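You operate a simulated robot arm through the tools that you are given. There is no shell and no other tool.

Carry out the task below with a simulated two-armed robot. There is one attempt and no reset: what you move stays moved.

TASK
Take the white pad from the top of the steel bench and leave it on the black mat. Turn the tester knob to 24 V. Stack the can that says "Standard" from the top of the grey cabinet on top of the can that says "Acid". Push the top bench drawer shut. Do these in any order.

Only the result counts: the job must be done as asked and must still hold three seconds after the hand-in. Knocking over, shifting, dropping, spilling or breaking anything else fails it.

THE ROBOT
Two 7-joint arms with three-finger grippers on one trunk, on a base that moves. Base frame: it is fixed to the floor where the robot stands at the start and does not move with it; the origin is under the middle of the robot, x ahead of it, y to its left, z up. Units: cm, degrees, N and s.
The left shoulder is at the start at [7, 16.5, 115.6], the right one opposite. With the tool pointing down near the work surface each hand reaches from about 38 to 88 cm from the robot's upright axis, wherever it stands, measured 20 degrees to its own side. Places, roughly: black mat [100, -90, 90]; can [125, -275, 100]; tester knob [60, -30, 90]; top bench drawer [40, -40, 70]; white pad (11x7x3 cm) [80, 0, 90]. Payload 3.91 kg a hand.
Tool frame (each hand has its own): the origin (TCP) lies between the finger pads and is the grasp point; the fingertips stand 3 cm ahead of it; z points along the fingers, y is the line along which they close. The gripper opens to 11.6 cm; its body begins 7.3 cm behind the TCP.
Orientation is that of the tool frame in the base frame, as a unit quaternion [x, y, z, w]. With the fingers straight down and closing along the base's y, the tool's x points along the base's -x, its y along +y and its z along -z.

THE INTERFACE
- The arms move only by the tool drive_tool. It takes "left_plan", "right_plan" or both (then of equal length, played together; a hand with none holds still); each is a list of rows, each an object (a shift or turn left out is 0, a gripper value left out holds the last) with "gripper": the closure, from 0 (fully open) to 1 (shut); "dp": the shift along the base's x, y, z in m, a list of three; "delta_rot": the turn, a rotation vector about the base's x, y, z in degrees, a list of three. In form: [{"gripper": gripper, "dp": [dx, dy, dz], "delta_rot": [ax, ay, az]}, ...]. A call has 1 to 20 rows; each row is the pose to reach, as a shift and turn from the pose commanded when the call began. A row lasts 0.2 s, in which the tool goes at most 5 cm and 8.6 degrees; a call with a longer step from one row to the next is refused whole, and so is a gripper value outside its range. Where a pose cannot be reached the arm comes as near as it can. A force on the tool above 40 N (or 10 N above the force at the start of the call, whichever is more), or a blocked arm, ends the call early, and 0.2 s more pass. The fingers move at their own pace (about 15.3 cm/s each) and stop on an object; they squeeze with about 26 N. The grip force told is the motor's: it shows also when the fingers shut on nothing. Time passes only in rows, and 0.2 s behind the last, so rows that repeat a pose let the fingers close. The reply holds the time, the measured pose of the TCP, the force on the tool along the base axes, the opening and the grip force, in the units named above and with some noise, with the torque about the TCP (base axes, N m) and any sound that the robot's microphone picked up.
- Cameras (640 x 400 px; columns grow to the right, rows downward): "scene" is now at [12.11, -3.89, 145.72]; the picture's right is [-0.49, -0.87, 0.00], its down [-0.63, 0.35, -0.70] and it looks along [0.61, -0.34, -0.72] (base axes); focal length 268 px, centre (320, 200). "left" rides on the left gripper at [7.5, 1.7, -8.8] in its tool frame; the picture's right is [-0.22, 0.97, 0.00], its down [-0.70, -0.16, -0.70] and it looks along [-0.68, -0.16, 0.71] (tool axes); focal length 247 px, centre (320, 200). "right" rides on the right gripper at [5.2, 5.6, -8.8] in its tool frame; the picture's right is [-0.73, 0.68, 0.00], its down [-0.49, -0.52, -0.70] and it looks along [-0.48, -0.51, 0.71] (tool axes); focal length 247 px, centre (320, 200). There is no depth. A picture from a camera that has moved, and an enlarged one, comes with that camera's place and axes in the base frame and with its lens.
- capture(camera): a new picture of that camera. It takes no simulated time.
- slide_trunk(by): slides the trunk up (or, below 0, down) by that many cm; the arms and the scene camera ride with it, the base frame stays. It gives what a move gives, with no picture.
- roll_base(legs): drives the robot by 1 to 6 legs, each [ahead, left, turn to the left] in cm, cm and degrees, along the robot's own axes; the way and the turn of a leg run together, so that a leg with both is an arc; at most 150 cm and 180 degrees a leg. The arms and the cameras ride along, it lands a little off, and it stops where it bumps. It gives what a move gives.
- turn_head(pan, tilt): turns the head with the scene camera to pan (to the left, within 86 degrees either way) and tilt (down, from -29 to 69), counted from straight ahead of the robot. It gives what a move gives.
- enlarge(camera, box): a new picture of the part [left, top, right, bottom] of that camera's present view, enlarged. It takes no simulated time.
- job_done(): hands the job in; it is judged then, once.

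Places have to be worked out from the pictures, the camera data and where the tool is seen. Open the grippers and draw the arms clear of the work before you hand the job in, unless the task says otherwise.

The tools are called after "Call:" as name(argument=value, ...) on one line, values as JSON. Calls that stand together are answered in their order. drive_tool: Moves the arms, as the interface text tells. Its arguments: {"type":"object","properties":{"left_plan":{"type":"array"},"right_plan":{"type":"array"}},"required":[]} The other tools are called the same way: slide_trunk (by) moves the trunk up or down; roll_base (legs) drives the base; turn_head (pan, tilt) turns the head that bears the scene camera; capture (camera) takes a picture; enlarge (camera, box) takes an enlarged picture of a part of a camera's view; job_done () hands the job in.

At the start:

```text
t: 0.0
left_ee_pos: [43.41, -0.79, 126.31]
left_tool_rot: [0.0, 1.0, 0.001, 0.0]
left_force: [0.7, 0.0, 0.2]
left_torque: [-0.01, -0.01, 0.0]
left_opening: 11.59
left_grip_force: 0.1
right_ee_pos: [36.13, -55.55, 117.4]
right_tool_rot: [0.0, 1.0, 0.0, 0.002]
right_force: [0.2, 0.3, 0.8]
right_torque: [0.01, -0.02, 0.0]
right_opening: 11.62
right_grip_force: 0.0
trunk travel left (down, up): [-69.3, 14.7]
robot x, y, heading: [-0.35, 0.33, 0.1]
head pan, tilt (commanded): [-29.0, 45.7]
```

scene: 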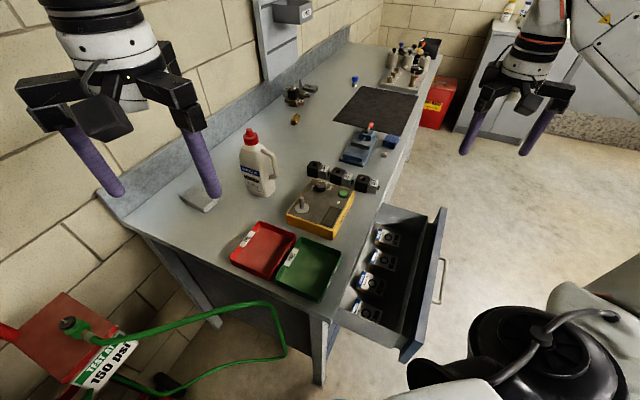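
right: 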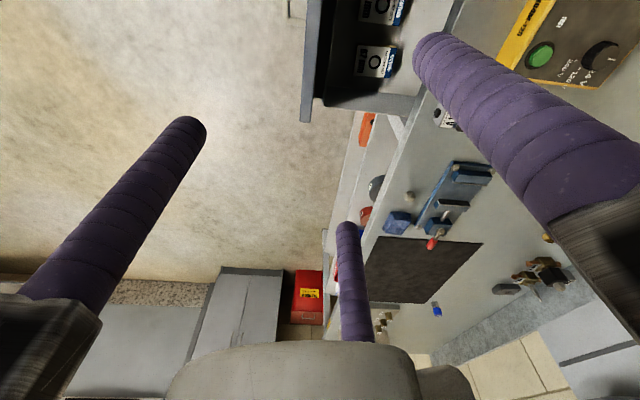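
left: 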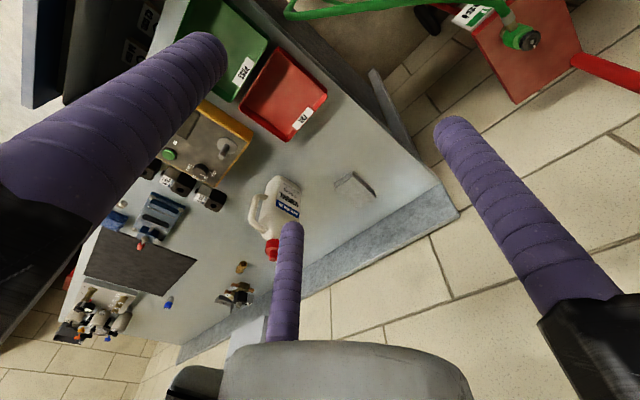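

I'll start by looking closely at the bench in the current views before I move anything.

Call:
enlarge(camera="scene", box=[160, 120, 400, 270])

Call:
enlarge(camera="scene", box=[280, 20, 520, 170])

Call:
enlarge(camera="scene", box=[260, 190, 500, 340])

Call:
enlarge(camera="left", box=[100, 80, 420, 280])

```text
2.67 times, centred on (280, 195) of scene
camera zoom: at [12.11, -3.89, 145.72], right [-0.49, -0.87, 0.0], down [-0.63, 0.35, -0.7], along [0.61, -0.34, -0.72], focal length 716 px, centre (427, 213)
```

zoom: 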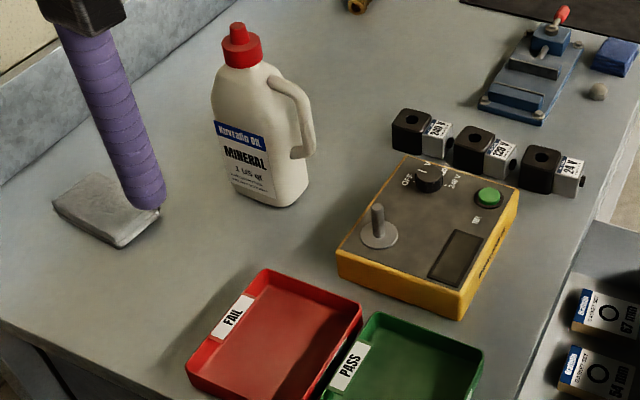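

```text
2.67 times, centred on (400, 95) of scene
camera zoom: at [12.11, -3.89, 145.72], right [-0.49, -0.87, 0.0], down [-0.63, 0.35, -0.7], along [0.61, -0.34, -0.72], focal length 716 px, centre (107, 480)
```

zoom: 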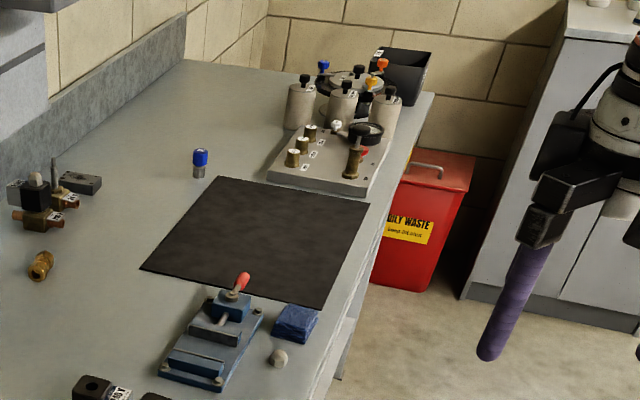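

```text
2.67 times, centred on (380, 265) of scene
camera zoom: at [12.11, -3.89, 145.72], right [-0.49, -0.87, 0.0], down [-0.63, 0.35, -0.7], along [0.61, -0.34, -0.72], focal length 716 px, centre (160, 27)
```

zoom: 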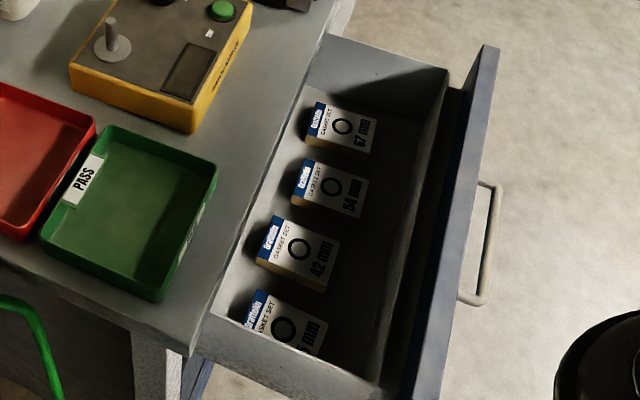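

```text
2.00 times, centred on (260, 180) of left
camera zoom: at [35.87, 0.91, 135.16], right [0.22, 0.97, 0.0], down [0.7, -0.16, 0.7], along [0.68, -0.16, -0.71], focal length 494 px, centre (440, 240)
```

zoom: 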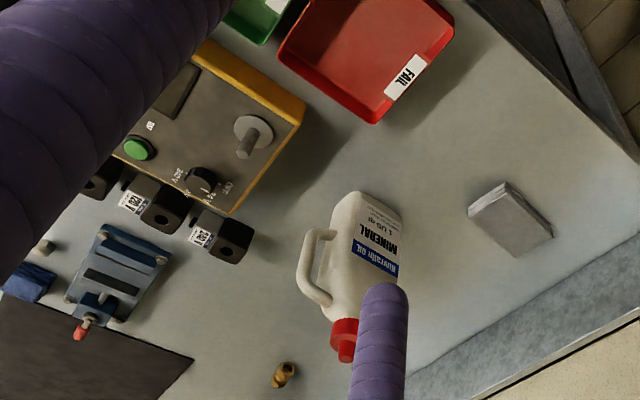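

The bench top is around z≈85 and its long axis runs at about -53°. I'll turn the head to look at the cabinet and the floor around the robot, so I can plan the drives.

Call:
turn_head(pan=-65, tilt=20)

Call:
capture(camera="scene")

Call:
enlarge(camera="scene", box=[160, 80, 480, 280])

```text
t: 1.0
left_ee_pos: [43.51, -0.72, 126.3]
left_tool_rot: [0.0, 1.0, 0.001, -0.001]
left_force: [0.1, -0.3, 1.1]
left_torque: [0.01, 0.03, -0.02]
left_opening: 11.61
left_grip_force: 0.0
right_ee_pos: [36.23, -55.59, 117.63]
right_tool_rot: [-0.001, 1.0, 0.0, 0.002]
right_force: [0.2, -0.5, 0.2]
right_torque: [-0.03, -0.02, 0.03]
right_opening: 11.62
right_grip_force: 0.1
trunk travel left (down, up): [-69.3, 14.7]
robot x, y, heading: [-0.12, -0.05, -0.1]
head pan, tilt (commanded): [-65.0, 20.0]
```

```text
taken
camera scene: at [8.99, -8.41, 149.68], right [-0.91, -0.42, 0.0], down [-0.15, 0.31, -0.94], along [0.4, -0.85, -0.34], focal length 268 px, centre (320, 200)
```

scene: 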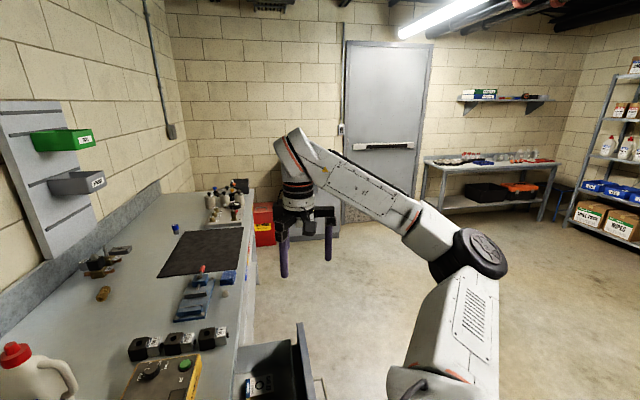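

```text
2.00 times, centred on (320, 180) of scene
camera zoom: at [8.99, -8.41, 149.68], right [-0.91, -0.42, 0.0], down [-0.15, 0.31, -0.94], along [0.4, -0.85, -0.34], focal length 537 px, centre (320, 240)
```

zoom: 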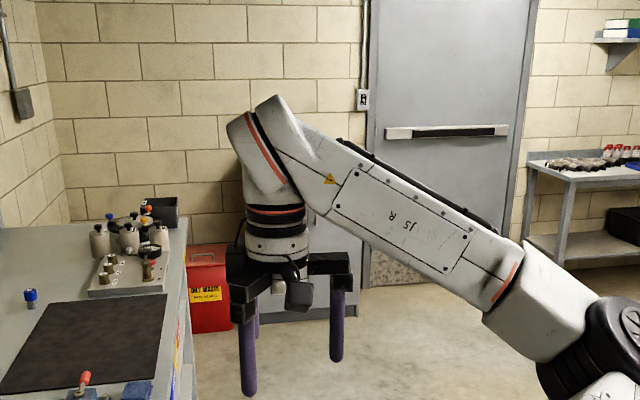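

The aisle in front of the bench is clear. Next I'll look down at the drawer and the knob area.

Call:
turn_head(pan=-50, tilt=60)

Call:
capture(camera="scene")

Call:
enlarge(camera="scene", box=[120, 0, 440, 200])

Call:
enlarge(camera="right", box=[300, 0, 640, 212])

```text
t: 2.1
left_ee_pos: [43.38, -0.88, 126.29]
left_tool_rot: [0.001, 1.0, 0.0, 0.001]
left_force: [0.3, -0.2, 0.4]
left_torque: [0.01, -0.02, 0.0]
left_opening: 11.59
left_grip_force: 0.0
right_ee_pos: [36.18, -55.47, 117.59]
right_tool_rot: [0.0, 1.0, 0.001, 0.001]
right_force: [-0.1, -0.3, 0.1]
right_torque: [0.0, 0.0, -0.02]
right_opening: 11.6
right_grip_force: 0.0
trunk travel left (down, up): [-69.3, 14.7]
robot x, y, heading: [-0.37, -0.08, 0.1]
head pan, tilt (commanded): [-50.0, 60.0]
```

```text
taken
camera scene: at [9.33, -5.09, 143.88], right [-0.77, -0.64, 0.0], down [-0.56, 0.66, -0.5], along [0.32, -0.38, -0.87], focal length 268 px, centre (320, 200)
```

scene: 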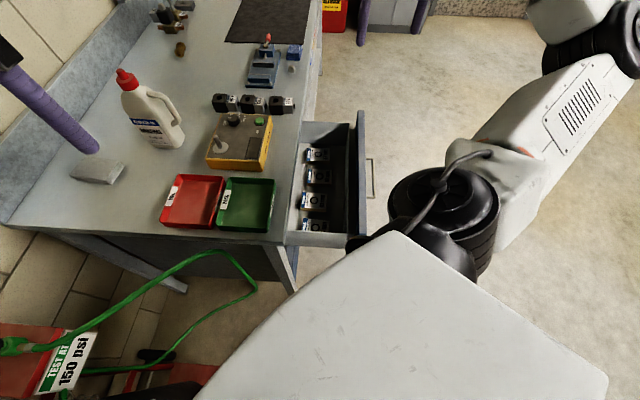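

```text
2.00 times, centred on (280, 100) of scene
camera zoom: at [9.33, -5.09, 143.88], right [-0.77, -0.64, 0.0], down [-0.56, 0.66, -0.5], along [0.32, -0.38, -0.87], focal length 537 px, centre (400, 400)
```

zoom: 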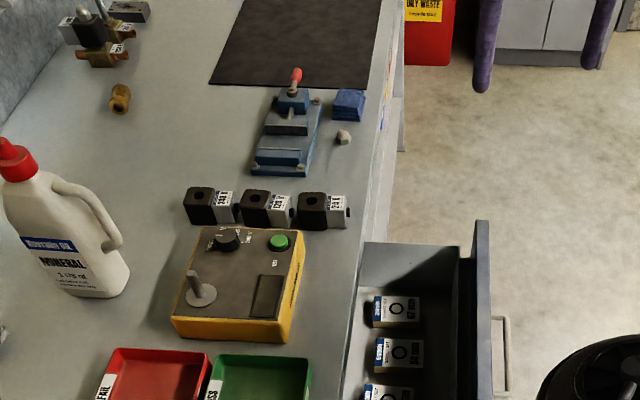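

```text
1.88 times, centred on (470, 106) of right
camera zoom: at [30.82, -49.95, 126.22], right [0.73, 0.68, 0.0], down [0.48, -0.52, 0.7], along [0.48, -0.51, -0.71], focal length 465 px, centre (38, 377)
```

zoom: 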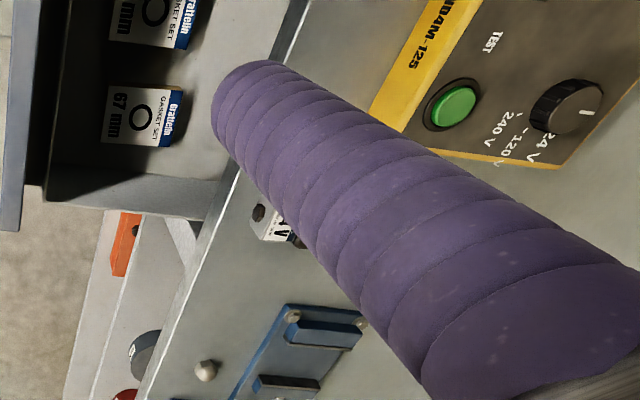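

I need to know how the three fingers close before planning grasps. I'll close both grippers in free air and look through the hand cameras.

Call:
drive_tool(left_plan=[{"gripper": 0.5}, {"gripper": 0.5}, {"gripper": 0.5}], right_plan=[{"gripper": 1.0}, {"gripper": 1.0}, {"gripper": 1.0}])

Call:
capture(camera="left")

Call:
capture(camera="right")

```text
t: 2.9
left_ee_pos: [43.45, -0.75, 126.28]
left_tool_rot: [-0.001, 1.0, 0.0, -0.001]
left_force: [-0.5, 0.5, -0.4]
left_torque: [-0.01, 0.02, -0.01]
left_opening: 5.8
left_grip_force: 0.0
right_ee_pos: [36.13, -55.55, 117.59]
right_tool_rot: [-0.001, 1.0, 0.0, 0.001]
right_force: [0.5, -0.1, 0.5]
right_torque: [-0.01, -0.01, 0.01]
right_opening: 0.92
right_grip_force: 25.6
trunk travel left (down, up): [-69.3, 14.7]
robot x, y, heading: [-0.1, 0.01, -0.1]
head pan, tilt (commanded): [-50.0, 60.0]
```

```text
taken
camera left: at [35.87, 0.9, 135.16], right [0.22, 0.97, 0.0], down [0.7, -0.16, 0.7], along [0.68, -0.16, -0.71], focal length 247 px, centre (320, 200)
```

left: 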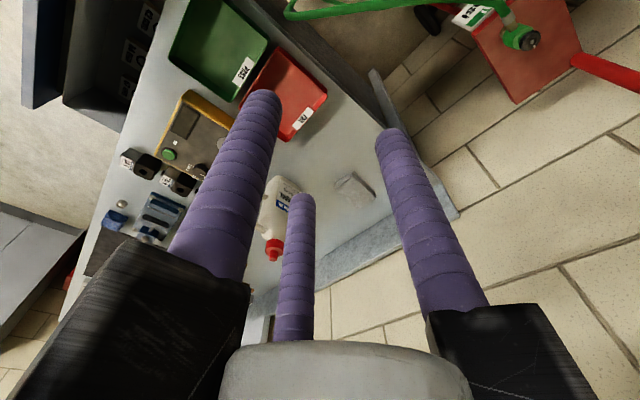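

```text
taken
camera right: at [30.82, -49.94, 126.23], right [0.73, 0.68, 0.0], down [0.48, -0.52, 0.7], along [0.48, -0.51, -0.71], focal length 247 px, centre (320, 200)
```

right: 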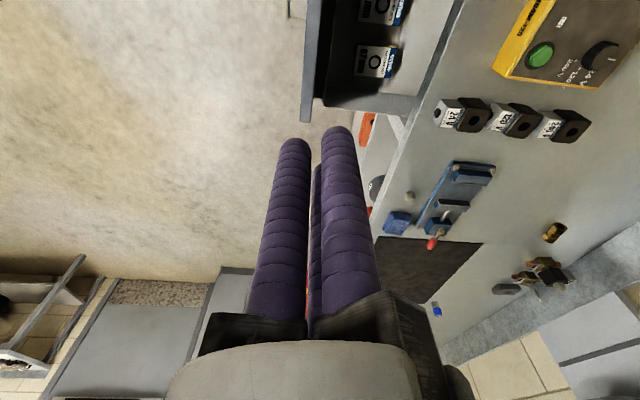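

The grippers turn out to be three-jaw chucks closing radially, with fingers 120° apart, one at tool +y. The pad's long axis lies near a 30° heading, so the left hand's current finger layout already fits it. I'll open the left gripper and move it above the pad for a closer look.

Call:
drive_tool(left_plan=[{"gripper": 0, "dp": [0.04, 0, 0]}, {"gripper": 0, "dp": [0.08, 0, -0.02]}, {"gripper": 0, "dp": [0.12, 0, -0.04]}, {"gripper": 0, "dp": [0.16, 0, -0.06]}, {"gripper": 0, "dp": [0.2, 0, -0.08]}, {"gripper": 0, "dp": [0.24, 0.0, -0.1]}])

Call:
capture(camera="left")

Call:
turn_head(pan=-5, tilt=45)

Call:
capture(camera="scene")

```text
t: 4.3
left_ee_pos: [67.6, -0.71, 116.12]
left_tool_rot: [0.0, 1.0, 0.0, -0.001]
left_force: [1.5, -1.2, 0.6]
left_torque: [-0.01, 0.01, -0.02]
left_opening: 11.63
left_grip_force: 0.1
right_ee_pos: [36.27, -55.53, 117.45]
right_tool_rot: [-0.001, 1.0, 0.001, 0.002]
right_force: [0.8, -1.1, 1.1]
right_torque: [-0.01, 0.03, 0.02]
right_opening: 0.92
right_grip_force: 26.4
trunk travel left (down, up): [-69.3, 14.7]
robot x, y, heading: [-0.49, 0.15, 0.2]
head pan, tilt (commanded): [-50.0, 60.0]
```

```text
taken
camera left: at [60.09, 0.9, 125.04], right [0.22, 0.97, 0.0], down [0.7, -0.16, 0.7], along [0.68, -0.16, -0.72], focal length 247 px, centre (320, 200)
```

left: 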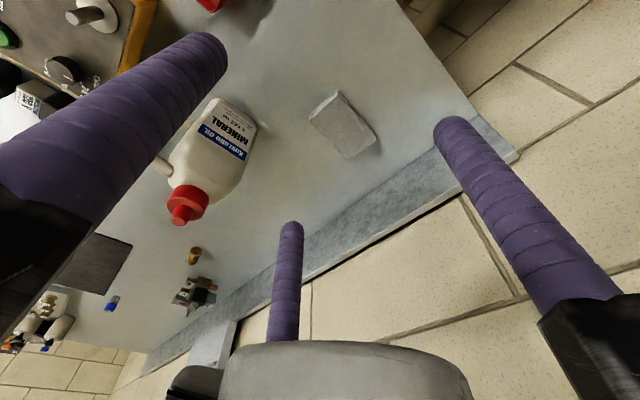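

```text
t: 5.4
left_ee_pos: [67.48, -0.93, 116.35]
left_tool_rot: [0.001, 1.0, 0.001, 0.0]
left_force: [-0.7, -0.1, 0.3]
left_torque: [-0.04, -0.02, 0.02]
left_opening: 11.6
left_grip_force: 0.1
right_ee_pos: [36.19, -55.52, 117.55]
right_tool_rot: [0.0, 1.0, 0.001, 0.002]
right_force: [-0.6, 0.5, 0.4]
right_torque: [0.0, -0.03, -0.02]
right_opening: 0.93
right_grip_force: 25.7
trunk travel left (down, up): [-69.3, 14.7]
robot x, y, heading: [0.11, -0.13, -0.3]
head pan, tilt (commanded): [-5.0, 45.0]
```

```text
taken
camera scene: at [13.17, -0.71, 145.81], right [-0.09, -1.0, 0.0], down [-0.7, 0.06, -0.71], along [0.7, -0.06, -0.71], focal length 268 px, centre (320, 200)
```

scene: 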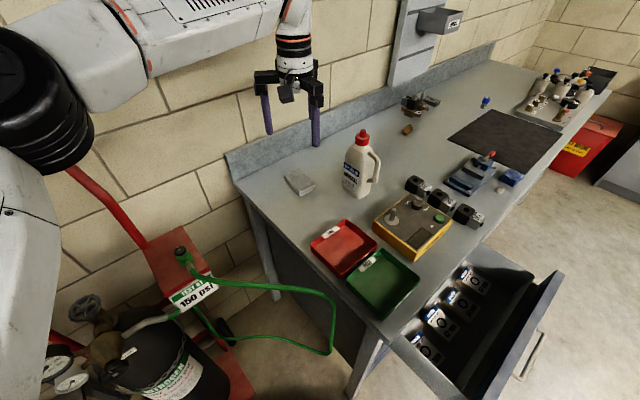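

Call:
enlarge(camera="left", box=[260, 60, 420, 160])

Call:
enlarge(camera="scene", box=[240, 130, 400, 230])

```text
4.00 times, centred on (340, 110) of left
camera zoom: at [59.85, 0.92, 125.18], right [0.22, 0.97, 0.0], down [0.7, -0.16, 0.7], along [0.68, -0.16, -0.71], focal length 988 px, centre (240, 560)
```

zoom: 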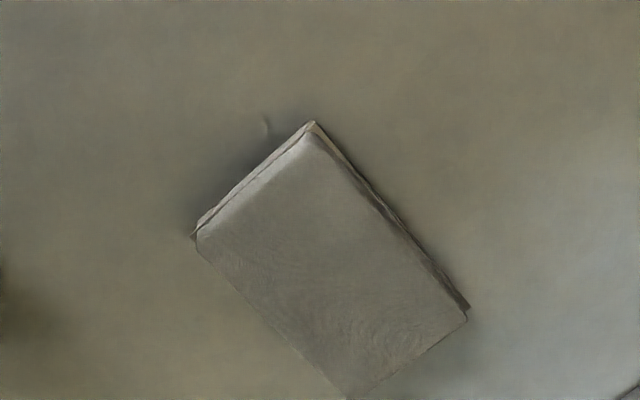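

```text
4.00 times, centred on (320, 180) of scene
camera zoom: at [13.17, -0.71, 145.81], right [-0.09, -1.0, 0.0], down [-0.7, 0.06, -0.71], along [0.7, -0.06, -0.71], focal length 1074 px, centre (320, 280)
```

zoom: 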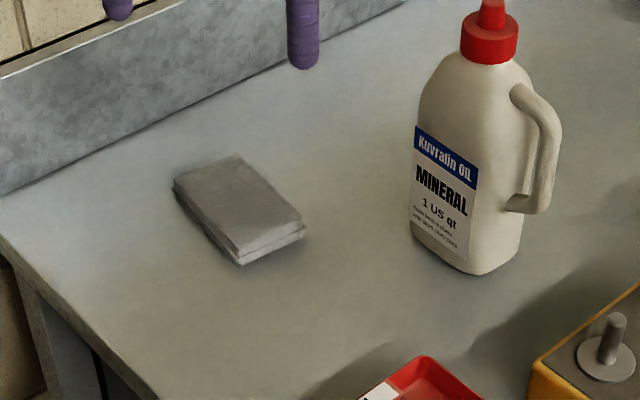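

The pad centre works out at about [80.7, 0.2], with its top at z≈87.3 and its long axis at about 29°. The jug is near [78, -18.6]. I'll move the left hand to a point above the grasp, offset along the long axis so two fingers pinch the pad's sides.

Call:
drive_tool(left_plan=[{"gripper": 0, "dp": [0.03, 0, -0.03]}, {"gripper": 0, "dp": [0.06, 0, -0.06]}, {"gripper": 0, "dp": [0.09, 0, -0.1]}, {"gripper": 0, "dp": [0.108, -0.002, -0.14]}, {"gripper": 0, "dp": [0.108, -0.002, -0.18]}, {"gripper": 0, "dp": [0.108, -0.002, -0.2]}])

Call:
capture(camera="left")

Call:
enlarge(camera="scene", box=[240, 110, 400, 210])

```text
t: 6.8
left_ee_pos: [74.72, 0.76, 101.87]
left_tool_rot: [-0.001, 1.0, -0.001, 0.0]
left_force: [0.4, -0.5, 0.1]
left_torque: [0.0, 0.04, -0.01]
left_opening: 11.56
left_grip_force: 0.0
left hand out of reach, approached as far as the arm can: row 1, 2, 3, 4, 5, 6
right_ee_pos: [36.34, -55.57, 117.52]
right_tool_rot: [-0.001, 1.0, 0.001, 0.001]
right_force: [0.0, 0.3, 0.4]
right_torque: [0.01, 0.0, 0.02]
right_opening: 0.95
right_grip_force: 26.0
trunk travel left (down, up): [-69.3, 14.7]
robot x, y, heading: [0.28, -0.31, 0.1]
head pan, tilt (commanded): [-5.0, 45.0]
```

```text
taken
camera left: at [67.23, 2.49, 110.72], right [0.22, 0.98, 0.0], down [0.7, -0.16, 0.7], along [0.68, -0.16, -0.71], focal length 247 px, centre (320, 200)
```

left: 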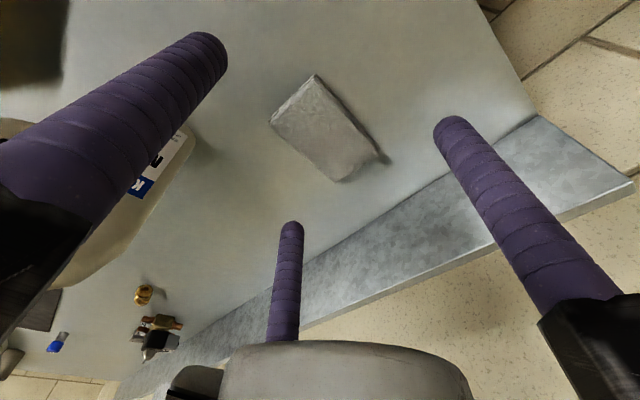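

```text
4.00 times, centred on (320, 160) of scene
camera zoom: at [13.4, -0.7, 145.79], right [-0.09, -1.0, 0.0], down [-0.71, 0.06, -0.71], along [0.7, -0.06, -0.71], focal length 1074 px, centre (320, 360)
```

zoom: 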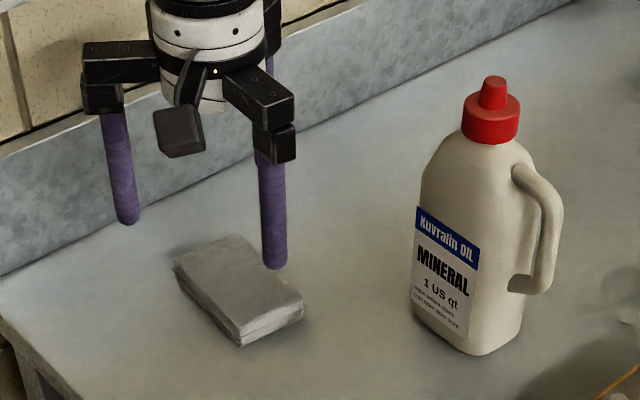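

The arm can't reach far enough at this height. I'll raise and pull the hand back, then lower the trunk so the shoulder is nearer wrist level, which should give more reach.

Call:
drive_tool(left_plan=[{"gripper": 0, "dp": [-0.02, -0.005, 0.04]}, {"gripper": 0, "dp": [-0.04, -0.01, 0.08]}, {"gripper": 0, "dp": [-0.06, -0.015, 0.12]}, {"gripper": 0, "dp": [-0.08, -0.02, 0.15]}])

Call:
slide_trunk(by=-15)

```text
t: 7.8
left_ee_pos: [66.26, -1.26, 117.18]
left_tool_rot: [0.0, 1.0, -0.001, 0.002]
left_force: [-0.9, 0.1, 0.2]
left_torque: [0.03, -0.02, 0.03]
left_opening: 11.62
left_grip_force: 0.1
right_ee_pos: [35.88, -55.56, 117.56]
right_tool_rot: [0.0, 1.0, 0.001, 0.002]
right_force: [-0.8, 0.2, 0.3]
right_torque: [0.0, -0.04, 0.0]
right_opening: 0.92
right_grip_force: 26.0
trunk travel left (down, up): [-69.3, 14.7]
robot x, y, heading: [0.12, 0.17, 0.0]
head pan, tilt (commanded): [-5.0, 45.0]
```

```text
t: 9.6
left_ee_pos: [66.67, -1.25, 102.11]
left_tool_rot: [0.0, 1.0, 0.0, 0.0]
left_force: [-0.4, -0.5, 0.9]
left_torque: [0.0, 0.03, 0.01]
left_opening: 11.58
left_grip_force: 0.1
right_ee_pos: [36.27, -55.44, 102.58]
right_tool_rot: [0.0, 1.0, 0.0, 0.002]
right_force: [-0.4, -0.1, -0.9]
right_torque: [0.02, 0.03, -0.03]
right_opening: 0.93
right_grip_force: 26.4
trunk travel left (down, up): [-54.3, 29.7]
robot x, y, heading: [-0.17, 0.05, -0.1]
head pan, tilt (commanded): [-5.0, 45.0]
```

The trunk is down 15 cm. I'll move the left hand over the grasp point at z≈95, keeping the fingertips above the pad top.

Call:
drive_tool(left_plan=[{"gripper": 0, "dp": [0.03, 0, -0.01]}, {"gripper": 0, "dp": [0.06, 0, -0.02]}, {"gripper": 0, "dp": [0.09, 0, -0.04]}, {"gripper": 0, "dp": [0.117, 0.0015, -0.06]}, {"gripper": 0, "dp": [0.117, 0.0015, -0.07]}])

Call:
capture(camera="left")

Call:
enlarge(camera="scene", box=[240, 80, 400, 180])

```text
t: 10.8
left_ee_pos: [67.48, -1.13, 101.67]
left_tool_rot: [0.0, 1.0, 0.0, 0.0]
left_force: [0.6, 0.2, 0.5]
left_torque: [-0.02, 0.0, 0.0]
left_opening: 11.58
left_grip_force: 0.1
left hand out of reach, approached as far as the arm can: row 1, 2, 3, 4, 5
right_ee_pos: [36.15, -55.49, 102.58]
right_tool_rot: [0.0, 1.0, 0.0, 0.002]
right_force: [-0.3, 0.0, 0.3]
right_torque: [0.01, -0.03, -0.02]
right_opening: 0.95
right_grip_force: 25.5
trunk travel left (down, up): [-54.3, 29.7]
robot x, y, heading: [-0.05, 0.06, -0.0]
head pan, tilt (commanded): [-5.0, 45.0]
```

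```text
taken
camera left: at [60.05, 0.49, 110.6], right [0.22, 0.97, 0.0], down [0.7, -0.16, 0.7], along [0.68, -0.16, -0.71], focal length 247 px, centre (320, 200)
```

left: 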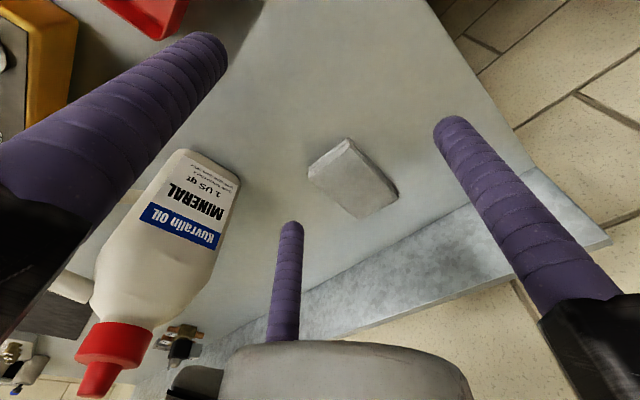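

```text
4.00 times, centred on (320, 130) of scene
camera zoom: at [13.16, -0.69, 130.82], right [-0.09, -1.0, 0.0], down [-0.7, 0.06, -0.71], along [0.7, -0.06, -0.71], focal length 1074 px, centre (320, 480)
```

zoom: 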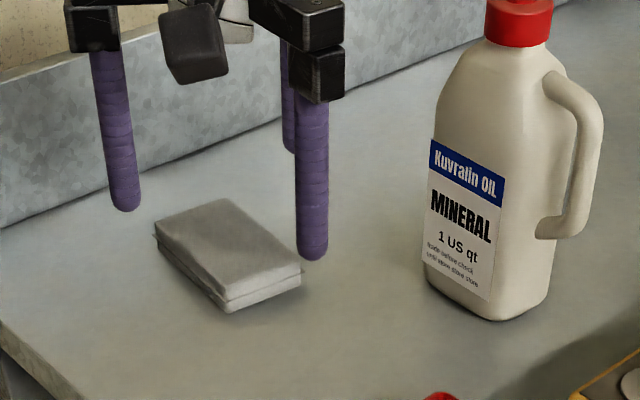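

Lowering made the reach worse: the readings put the wrist about 35 cm above the TCP, so a higher trunk is better. I'll retract the left hand, raise the trunk again, and turn the robot right so the pad falls on the left arm's side.

Call:
drive_tool(left_plan=[{"gripper": 0, "dp": [-0.03, 0, 0.03]}, {"gripper": 0, "dp": [-0.06, 0, 0.06]}, {"gripper": 0, "dp": [-0.1, 0, 0.09]}, {"gripper": 0, "dp": [-0.14, 0, 0.1]}, {"gripper": 0, "dp": [-0.18, 0, 0.1]}, {"gripper": 0, "dp": [-0.22, 0, 0.1]}])

Call:
slide_trunk(by=16)

```text
t: 12.2
left_ee_pos: [45.24, -1.05, 111.96]
left_tool_rot: [-0.001, 1.0, -0.001, 0.0]
left_force: [0.6, -0.2, 0.5]
left_torque: [-0.01, 0.0, -0.01]
left_opening: 11.61
left_grip_force: 0.1
right_ee_pos: [36.07, -55.53, 102.53]
right_tool_rot: [0.0, 1.0, 0.001, 0.002]
right_force: [0.1, 1.2, -0.2]
right_torque: [-0.02, -0.05, 0.03]
right_opening: 0.92
right_grip_force: 26.0
trunk travel left (down, up): [-54.3, 29.7]
robot x, y, heading: [-0.11, 0.02, 0.1]
head pan, tilt (commanded): [-5.0, 45.0]
```

```text
t: 14.0
left_ee_pos: [45.36, -0.93, 127.9]
left_tool_rot: [0.0, 1.0, 0.0, 0.0]
left_force: [0.4, 0.0, 1.0]
left_torque: [0.0, -0.01, -0.03]
left_opening: 11.62
left_grip_force: 0.2
right_ee_pos: [36.26, -55.5, 118.48]
right_tool_rot: [0.0, 1.0, 0.0, 0.001]
right_force: [-0.1, -0.5, -0.6]
right_torque: [-0.04, 0.0, -0.03]
right_opening: 0.93
right_grip_force: 25.8
trunk travel left (down, up): [-70.3, 13.7]
robot x, y, heading: [0.02, -0.15, -0.1]
head pan, tilt (commanded): [-5.0, 45.0]
```

Both hands are now high and clear of the jug. I'll turn the base right by 25°.

Call:
roll_base(legs=[[0, 0, -25]])

Call:
turn_head(pan=15, tilt=45)

Call:
capture(camera="scene")

Call:
capture(camera="right")

```text
t: 15.7
left_ee_pos: [40.73, -20.27, 127.81]
left_tool_rot: [0.218, 0.976, 0.0, 0.0]
left_force: [0.1, 0.6, -0.4]
left_torque: [0.01, -0.01, 0.01]
left_opening: 11.62
left_grip_force: 0.0
right_ee_pos: [9.14, -65.59, 118.56]
right_tool_rot: [0.218, 0.976, 0.001, 0.002]
right_force: [-0.1, -0.4, 0.0]
right_torque: [-0.01, 0.01, 0.0]
right_opening: 0.92
right_grip_force: 25.9
trunk travel left (down, up): [-70.3, 13.7]
robot x, y, heading: [-0.13, 0.02, -25.2]
head pan, tilt (commanded): [-5.0, 45.0]
```

```text
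t: 16.5
left_ee_pos: [40.73, -20.07, 127.87]
left_tool_rot: [0.218, 0.976, 0.0, 0.0]
left_force: [0.6, -0.8, 0.6]
left_torque: [-0.01, 0.03, 0.04]
left_opening: 11.6
left_grip_force: 0.1
right_ee_pos: [9.03, -65.71, 118.55]
right_tool_rot: [0.217, 0.976, 0.0, 0.002]
right_force: [-0.5, -0.3, 0.2]
right_torque: [0.01, -0.02, -0.01]
right_opening: 0.92
right_grip_force: 26.5
trunk travel left (down, up): [-70.3, 13.7]
robot x, y, heading: [0.09, 0.04, -25.1]
head pan, tilt (commanded): [15.0, 45.0]
```

```text
taken
camera scene: at [12.57, -3.54, 146.82], right [-0.18, -0.98, 0.0], down [-0.7, 0.12, -0.71], along [0.7, -0.12, -0.71], focal length 268 px, centre (320, 200)
```

scene: 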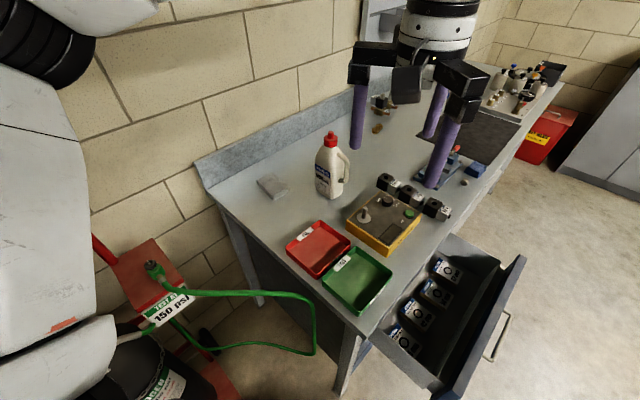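

```text
taken
camera right: at [6.7, -58.32, 127.22], right [0.95, 0.31, 0.0], down [0.22, -0.68, 0.7], along [0.22, -0.67, -0.71], focal length 247 px, centre (320, 200)
```

right: 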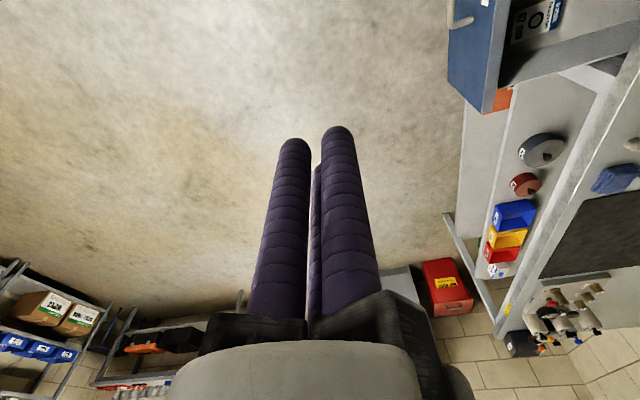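

The turn landed fine, with heading -25.1°. I'll carry the left hand over to a point above the pad in a high arc, turning it back by 24° so a finger pair straddles the pad.

Call:
drive_tool(left_plan=[{"gripper": 0, "dp": [0.039, 0.0226, -0.0099], "delta_rot": [0, 0, 3]}, {"gripper": 0, "dp": [0.078, 0.0453, -0.0198], "delta_rot": [0, 0, 6]}, {"gripper": 0, "dp": [0.117, 0.068, -0.0296], "delta_rot": [0, 0, 9]}, {"gripper": 0, "dp": [0.1565, 0.0905, -0.0395], "delta_rot": [0, 0, 12]}, {"gripper": 0, "dp": [0.196, 0.113, -0.049], "delta_rot": [0, 0, 15]}, {"gripper": 0, "dp": [0.235, 0.136, -0.059], "delta_rot": [0, 0, 18]}, {"gripper": 0, "dp": [0.274, 0.158, -0.069], "delta_rot": [0, 0, 21]}, {"gripper": 0, "dp": [0.313, 0.181, -0.079], "delta_rot": [0, 0, 24]}, {"gripper": 0, "dp": [0.329, 0.1835, -0.119], "delta_rot": [0, 0, 24]}, {"gripper": 0, "dp": [0.345, 0.186, -0.159], "delta_rot": [0, 0, 24]}, {"gripper": 0, "dp": [0.361, 0.1885, -0.199], "delta_rot": [0, 0, 24]}, {"gripper": 0, "dp": [0.376, 0.1905, -0.238], "delta_rot": [0, 0, 24]}])

Call:
capture(camera="left")

Call:
enlarge(camera="scene", box=[200, 110, 400, 235])

```text
t: 19.1
left_ee_pos: [78.64, -1.14, 104.12]
left_tool_rot: [0.008, 1.0, 0.001, 0.0]
left_force: [0.5, -0.6, -0.5]
left_torque: [0.0, 0.0, -0.02]
left_opening: 11.61
left_grip_force: 0.1
right_ee_pos: [9.38, -65.62, 118.46]
right_tool_rot: [0.218, 0.976, 0.0, 0.001]
right_force: [0.4, 0.2, -0.7]
right_torque: [-0.04, 0.0, -0.03]
right_opening: 0.94
right_grip_force: 26.3
trunk travel left (down, up): [-70.3, 13.7]
robot x, y, heading: [-0.07, 0.11, -24.9]
head pan, tilt (commanded): [15.0, 45.0]
```

```text
taken
camera left: at [71.08, 0.63, 112.86], right [0.24, 0.97, 0.0], down [0.69, -0.17, 0.7], along [0.68, -0.17, -0.71], focal length 247 px, centre (320, 200)
```

left: 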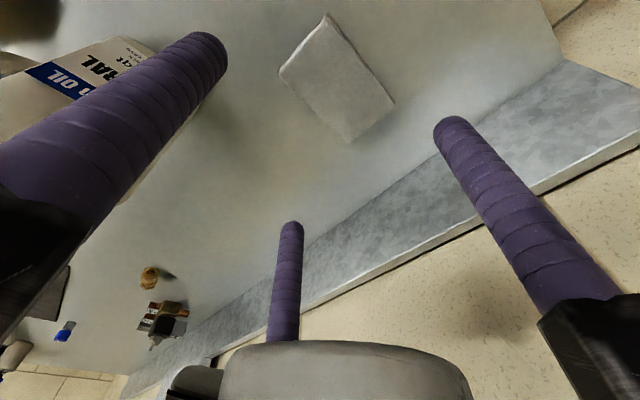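

```text
3.20 times, centred on (300, 172) of scene
camera zoom: at [12.76, -3.54, 146.81], right [-0.18, -0.98, 0.0], down [-0.7, 0.12, -0.71], along [0.7, -0.12, -0.71], focal length 859 px, centre (384, 288)
```

zoom: 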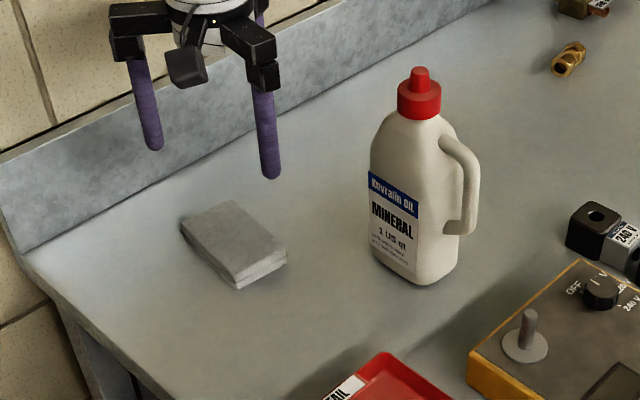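

The left-camera corners confirm the pad centre at [80.7, 0.23] and heading at about 30°, so the hand is aligned. I'll descend slowly and watch the force.

Call:
drive_tool(left_plan=[{"gripper": 0, "dp": [0, 0, -0.04], "delta_rot": [0, 0, 1]}, {"gripper": 0, "dp": [0, 0, -0.08], "delta_rot": [0, 0, 1]}, {"gripper": 0, "dp": [0, 0, -0.11], "delta_rot": [0, 0, 1]}, {"gripper": 0, "dp": [0, 0, -0.13], "delta_rot": [0, 0, 1]}, {"gripper": 0, "dp": [0, 0, -0.145], "delta_rot": [0, 0, 1]}, {"gripper": 0, "dp": [0, 0, -0.155], "delta_rot": [0, 0, 1]}])

Call:
capture(camera="left")

Call:
enlarge(camera="scene", box=[200, 110, 400, 235])

```text
t: 20.5
left_ee_pos: [78.47, -1.06, 88.93]
left_tool_rot: [0.0, 1.0, -0.002, 0.004]
left_force: [3.3, 3.5, 18.4]
left_torque: [0.38, 0.42, -0.15]
left_opening: 11.6
left_grip_force: 0.0
right_ee_pos: [9.0, -65.46, 118.67]
right_tool_rot: [0.218, 0.976, 0.0, 0.003]
right_force: [-0.4, -1.2, -0.6]
right_torque: [-0.02, 0.0, -0.01]
right_opening: 0.9
right_grip_force: 25.7
trunk travel left (down, up): [-70.3, 13.7]
robot x, y, heading: [0.01, 0.11, -25.0]
head pan, tilt (commanded): [15.0, 45.0]
```

```text
taken
camera left: at [70.78, 0.64, 97.79], right [0.22, 0.97, 0.0], down [0.69, -0.16, 0.7], along [0.69, -0.16, -0.71], focal length 247 px, centre (320, 200)
```

left: 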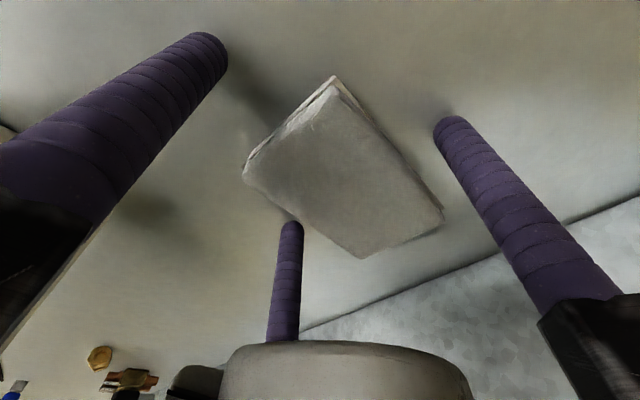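

```text
3.20 times, centred on (300, 172) of scene
camera zoom: at [12.32, -3.45, 146.89], right [-0.18, -0.98, 0.0], down [-0.69, 0.12, -0.71], along [0.7, -0.12, -0.71], focal length 859 px, centre (384, 288)
```

zoom: 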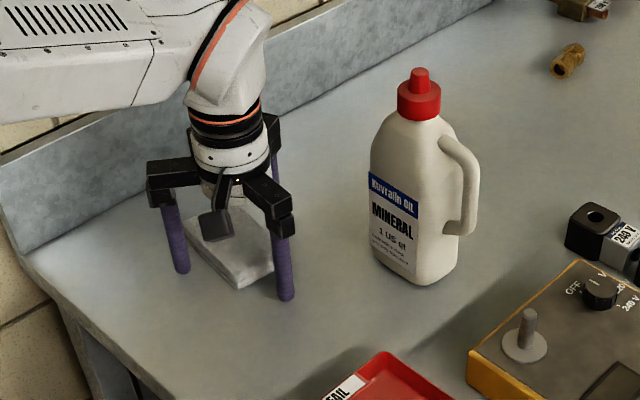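

All the contact reads as fingers on the bench: 18 N up, centred between the near fingers, with the pad clear between them. I'll back off 3 mm and close gently.

Call:
drive_tool(left_plan=[{"gripper": 0, "dp": [0, 0, 0.004]}, {"gripper": 0.2, "dp": [0, 0, 0.004]}, {"gripper": 0.3, "dp": [0, 0, 0.004]}, {"gripper": 0.4, "dp": [0, 0, 0.004]}, {"gripper": 0.5, "dp": [0, 0, 0.004]}, {"gripper": 0.6, "dp": [0, 0, 0.004]}, {"gripper": 0.8, "dp": [0, 0, 0.004]}, {"gripper": 0.8, "dp": [0, 0, 0.004]}])

Call:
capture(camera="left")

Call:
enlarge(camera="scene", box=[200, 110, 400, 235])

```text
t: 22.3
left_ee_pos: [78.37, -1.14, 89.08]
left_tool_rot: [0.001, 1.0, 0.001, 0.0]
left_force: [-2.2, -0.6, 2.7]
left_torque: [-0.08, 0.15, -0.06]
left_opening: 7.71
left_grip_force: 26.1
right_ee_pos: [9.15, -65.65, 118.64]
right_tool_rot: [0.217, 0.976, 0.0, 0.002]
right_force: [-0.6, 0.4, 0.4]
right_torque: [-0.02, -0.02, 0.02]
right_opening: 0.94
right_grip_force: 25.7
trunk travel left (down, up): [-70.3, 13.7]
robot x, y, heading: [0.17, 0.05, -25.3]
head pan, tilt (commanded): [15.0, 45.0]
```

```text
taken
camera left: at [70.8, 0.59, 97.83], right [0.23, 0.97, 0.0], down [0.7, -0.16, 0.7], along [0.68, -0.16, -0.71], focal length 247 px, centre (320, 200)
```

left: 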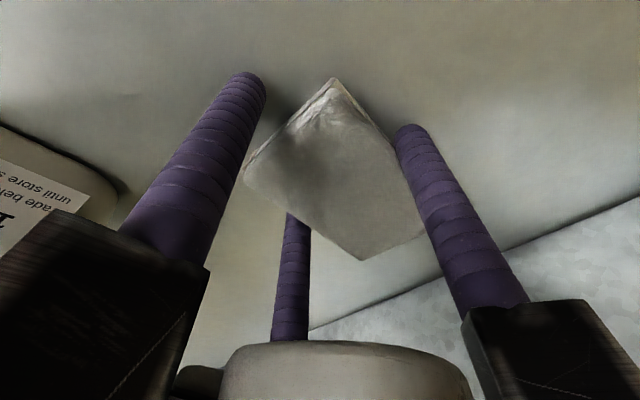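

```text
3.20 times, centred on (300, 172) of scene
camera zoom: at [12.53, -3.54, 146.82], right [-0.18, -0.98, 0.0], down [-0.7, 0.12, -0.71], along [0.7, -0.12, -0.71], focal length 859 px, centre (384, 288)
```

zoom: 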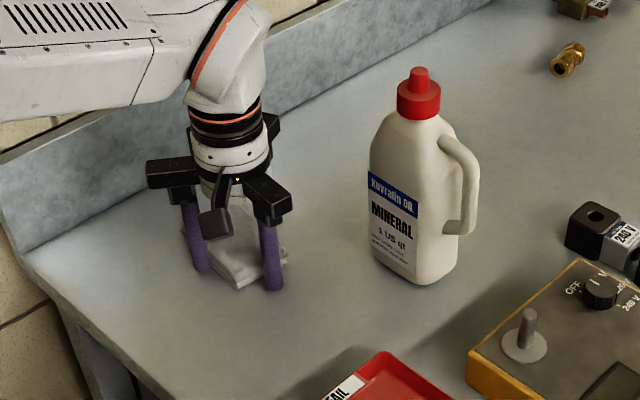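

The grip stopped at 7.7 cm with 26 N, so the side fingers have the pad. I'll lift it slowly and check.

Call:
drive_tool(left_plan=[{"gripper": 0.9, "dp": [0, 0, 0.005]}, {"gripper": 0.9, "dp": [0, 0, 0.01]}, {"gripper": 0.9, "dp": [0, 0, 0.02]}, {"gripper": 0.9, "dp": [0, 0, 0.035]}, {"gripper": 0.9, "dp": [0, 0, 0.055]}, {"gripper": 0.9, "dp": [0, 0, 0.08]}])

Call:
capture(camera="left")

Call:
enlarge(camera="scene", box=[200, 110, 400, 235])

```text
t: 23.7
left_ee_pos: [78.26, -1.26, 97.07]
left_tool_rot: [0.001, 1.0, 0.0, 0.001]
left_force: [-0.3, -0.1, -0.7]
left_torque: [0.01, -0.01, 0.03]
left_opening: 7.69
left_grip_force: 26.3
right_ee_pos: [9.02, -65.61, 118.59]
right_tool_rot: [0.217, 0.976, 0.001, 0.002]
right_force: [0.0, 0.1, -0.3]
right_torque: [0.03, -0.04, 0.01]
right_opening: 0.93
right_grip_force: 26.1
trunk travel left (down, up): [-70.3, 13.7]
robot x, y, heading: [-0.13, -0.03, -25.1]
head pan, tilt (commanded): [15.0, 45.0]
```

```text
taken
camera left: at [70.76, 0.58, 105.87], right [0.23, 0.97, 0.0], down [0.7, -0.16, 0.7], along [0.68, -0.16, -0.71], focal length 247 px, centre (320, 200)
```

left: 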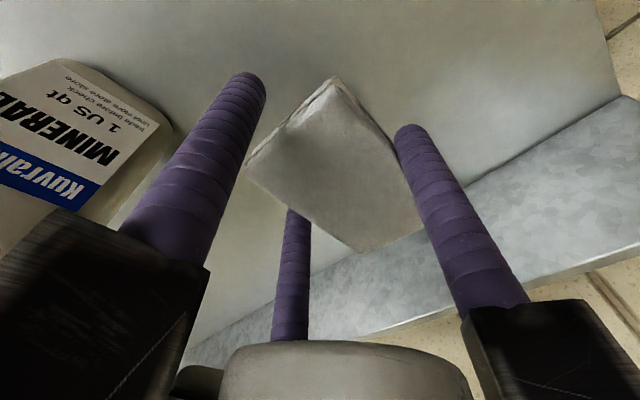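

```text
3.20 times, centred on (300, 172) of scene
camera zoom: at [12.5, -3.53, 146.82], right [-0.18, -0.98, 0.0], down [-0.7, 0.12, -0.71], along [0.7, -0.12, -0.71], focal length 859 px, centre (384, 288)
```

zoom: 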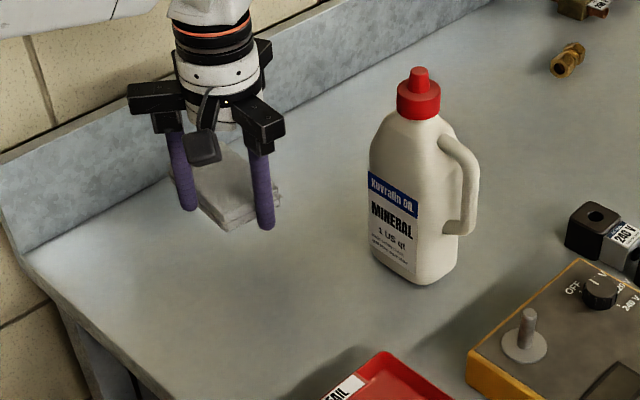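

The pad is lifted and secure. I'll draw the left hand back and up to a carrying pose along the same high route.

Call:
drive_tool(left_plan=[{"gripper": 0.9, "dp": [-0.01, 0, 0.04]}, {"gripper": 0.9, "dp": [-0.025, 0, 0.08]}, {"gripper": 0.9, "dp": [-0.04, 0, 0.12]}, {"gripper": 0.9, "dp": [-0.06, -0.005, 0.16]}, {"gripper": 0.9, "dp": [-0.063, -0.009, 0.2]}, {"gripper": 0.9, "dp": [-0.102, -0.032, 0.213]}, {"gripper": 0.9, "dp": [-0.141, -0.054, 0.226]}, {"gripper": 0.9, "dp": [-0.18, -0.077, 0.24]}, {"gripper": 0.9, "dp": [-0.218, -0.1, 0.253]}, {"gripper": 0.9, "dp": [-0.257, -0.122, 0.266]}, {"gripper": 0.9, "dp": [-0.296, -0.145, 0.279]}, {"gripper": 0.9, "dp": [-0.335, -0.168, 0.292]}, {"gripper": 0.9, "dp": [-0.373, -0.19, 0.305]}])

Call:
turn_head(pan=-25, tilt=55)

Call:
capture(camera="scene")

Call:
capture(camera="left")

```text
t: 26.5
left_ee_pos: [40.79, -20.23, 127.52]
left_tool_rot: [0.001, 1.0, 0.001, 0.001]
left_force: [0.0, 0.1, -0.2]
left_torque: [-0.01, -0.02, 0.0]
left_opening: 7.73
left_grip_force: 26.1
right_ee_pos: [8.95, -65.76, 118.5]
right_tool_rot: [0.217, 0.976, 0.0, 0.002]
right_force: [-0.3, -0.8, -0.3]
right_torque: [0.0, -0.01, 0.0]
right_opening: 0.92
right_grip_force: 25.7
trunk travel left (down, up): [-70.3, 13.7]
robot x, y, heading: [0.18, 0.08, -25.1]
head pan, tilt (commanded): [15.0, 45.0]
```

```text
t: 27.6
left_ee_pos: [41.13, -20.15, 127.56]
left_tool_rot: [0.001, 1.0, -0.001, 0.0]
left_force: [0.3, -0.2, 0.0]
left_torque: [0.02, -0.02, 0.01]
left_opening: 7.68
left_grip_force: 25.9
right_ee_pos: [9.07, -65.63, 118.51]
right_tool_rot: [0.217, 0.976, 0.0, 0.002]
right_force: [-0.3, -0.5, -0.1]
right_torque: [0.02, 0.0, 0.0]
right_opening: 0.94
right_grip_force: 25.8
trunk travel left (down, up): [-70.3, 13.7]
robot x, y, heading: [0.1, -0.33, -25.0]
head pan, tilt (commanded): [-25.0, 55.0]
```

```text
taken
camera scene: at [9.17, -7.66, 145.48], right [-0.77, -0.64, 0.0], down [-0.53, 0.63, -0.57], along [0.37, -0.44, -0.82], focal length 268 px, centre (320, 200)
```

scene: 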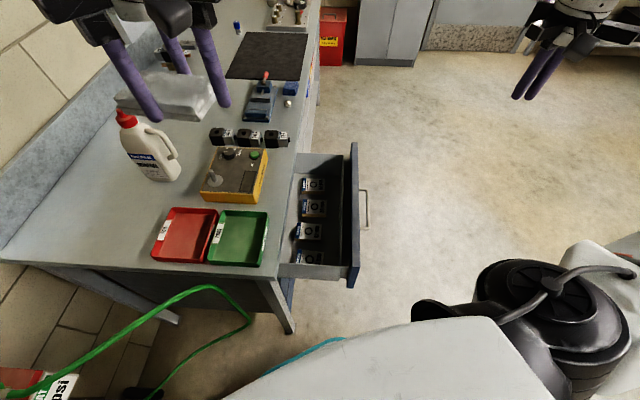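

```text
taken
camera left: at [33.48, -18.37, 136.32], right [0.22, 0.97, 0.0], down [0.7, -0.16, 0.7], along [0.68, -0.16, -0.71], focal length 247 px, centre (320, 200)
```

left: 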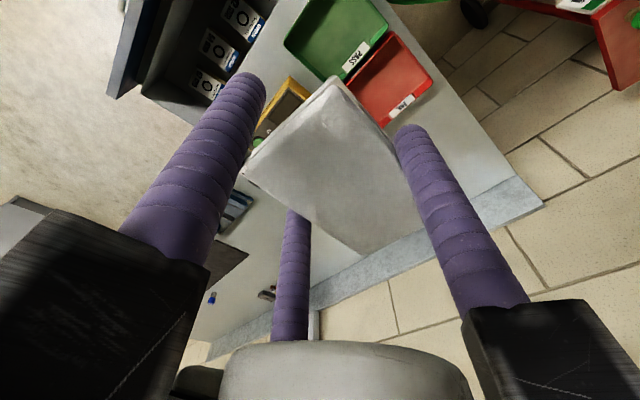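

The pad is carried safely. Now I'll work out the drawer panel and handle positions from an enlarged view.

Call:
enlarge(camera="scene", box=[260, 120, 420, 300])

Call:
capture(camera="right")

```text
2.22 times, centred on (340, 210) of scene
camera zoom: at [9.17, -7.66, 145.48], right [-0.77, -0.64, 0.0], down [-0.53, 0.63, -0.57], along [0.37, -0.44, -0.82], focal length 596 px, centre (276, 178)
```

zoom: 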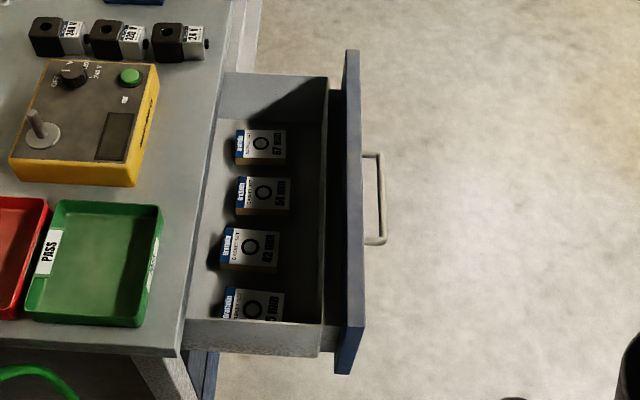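

```text
taken
camera right: at [6.69, -58.34, 127.21], right [0.95, 0.31, 0.0], down [0.22, -0.68, 0.7], along [0.22, -0.67, -0.71], focal length 247 px, centre (320, 200)
```

right: 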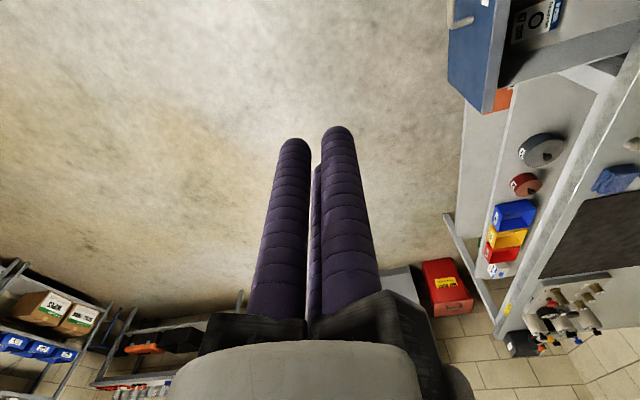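

Call:
enlarge(camera="right", box=[420, 0, 620, 125])

```text
3.20 times, centred on (520, 62) of right
camera zoom: at [6.69, -58.34, 127.21], right [0.95, 0.31, 0.0], down [0.22, -0.68, 0.7], along [0.22, -0.67, -0.71], focal length 790 px, centre (-320, 640)
```

zoom: 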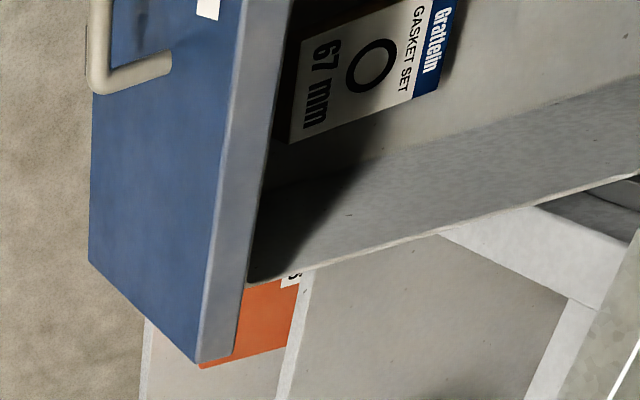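

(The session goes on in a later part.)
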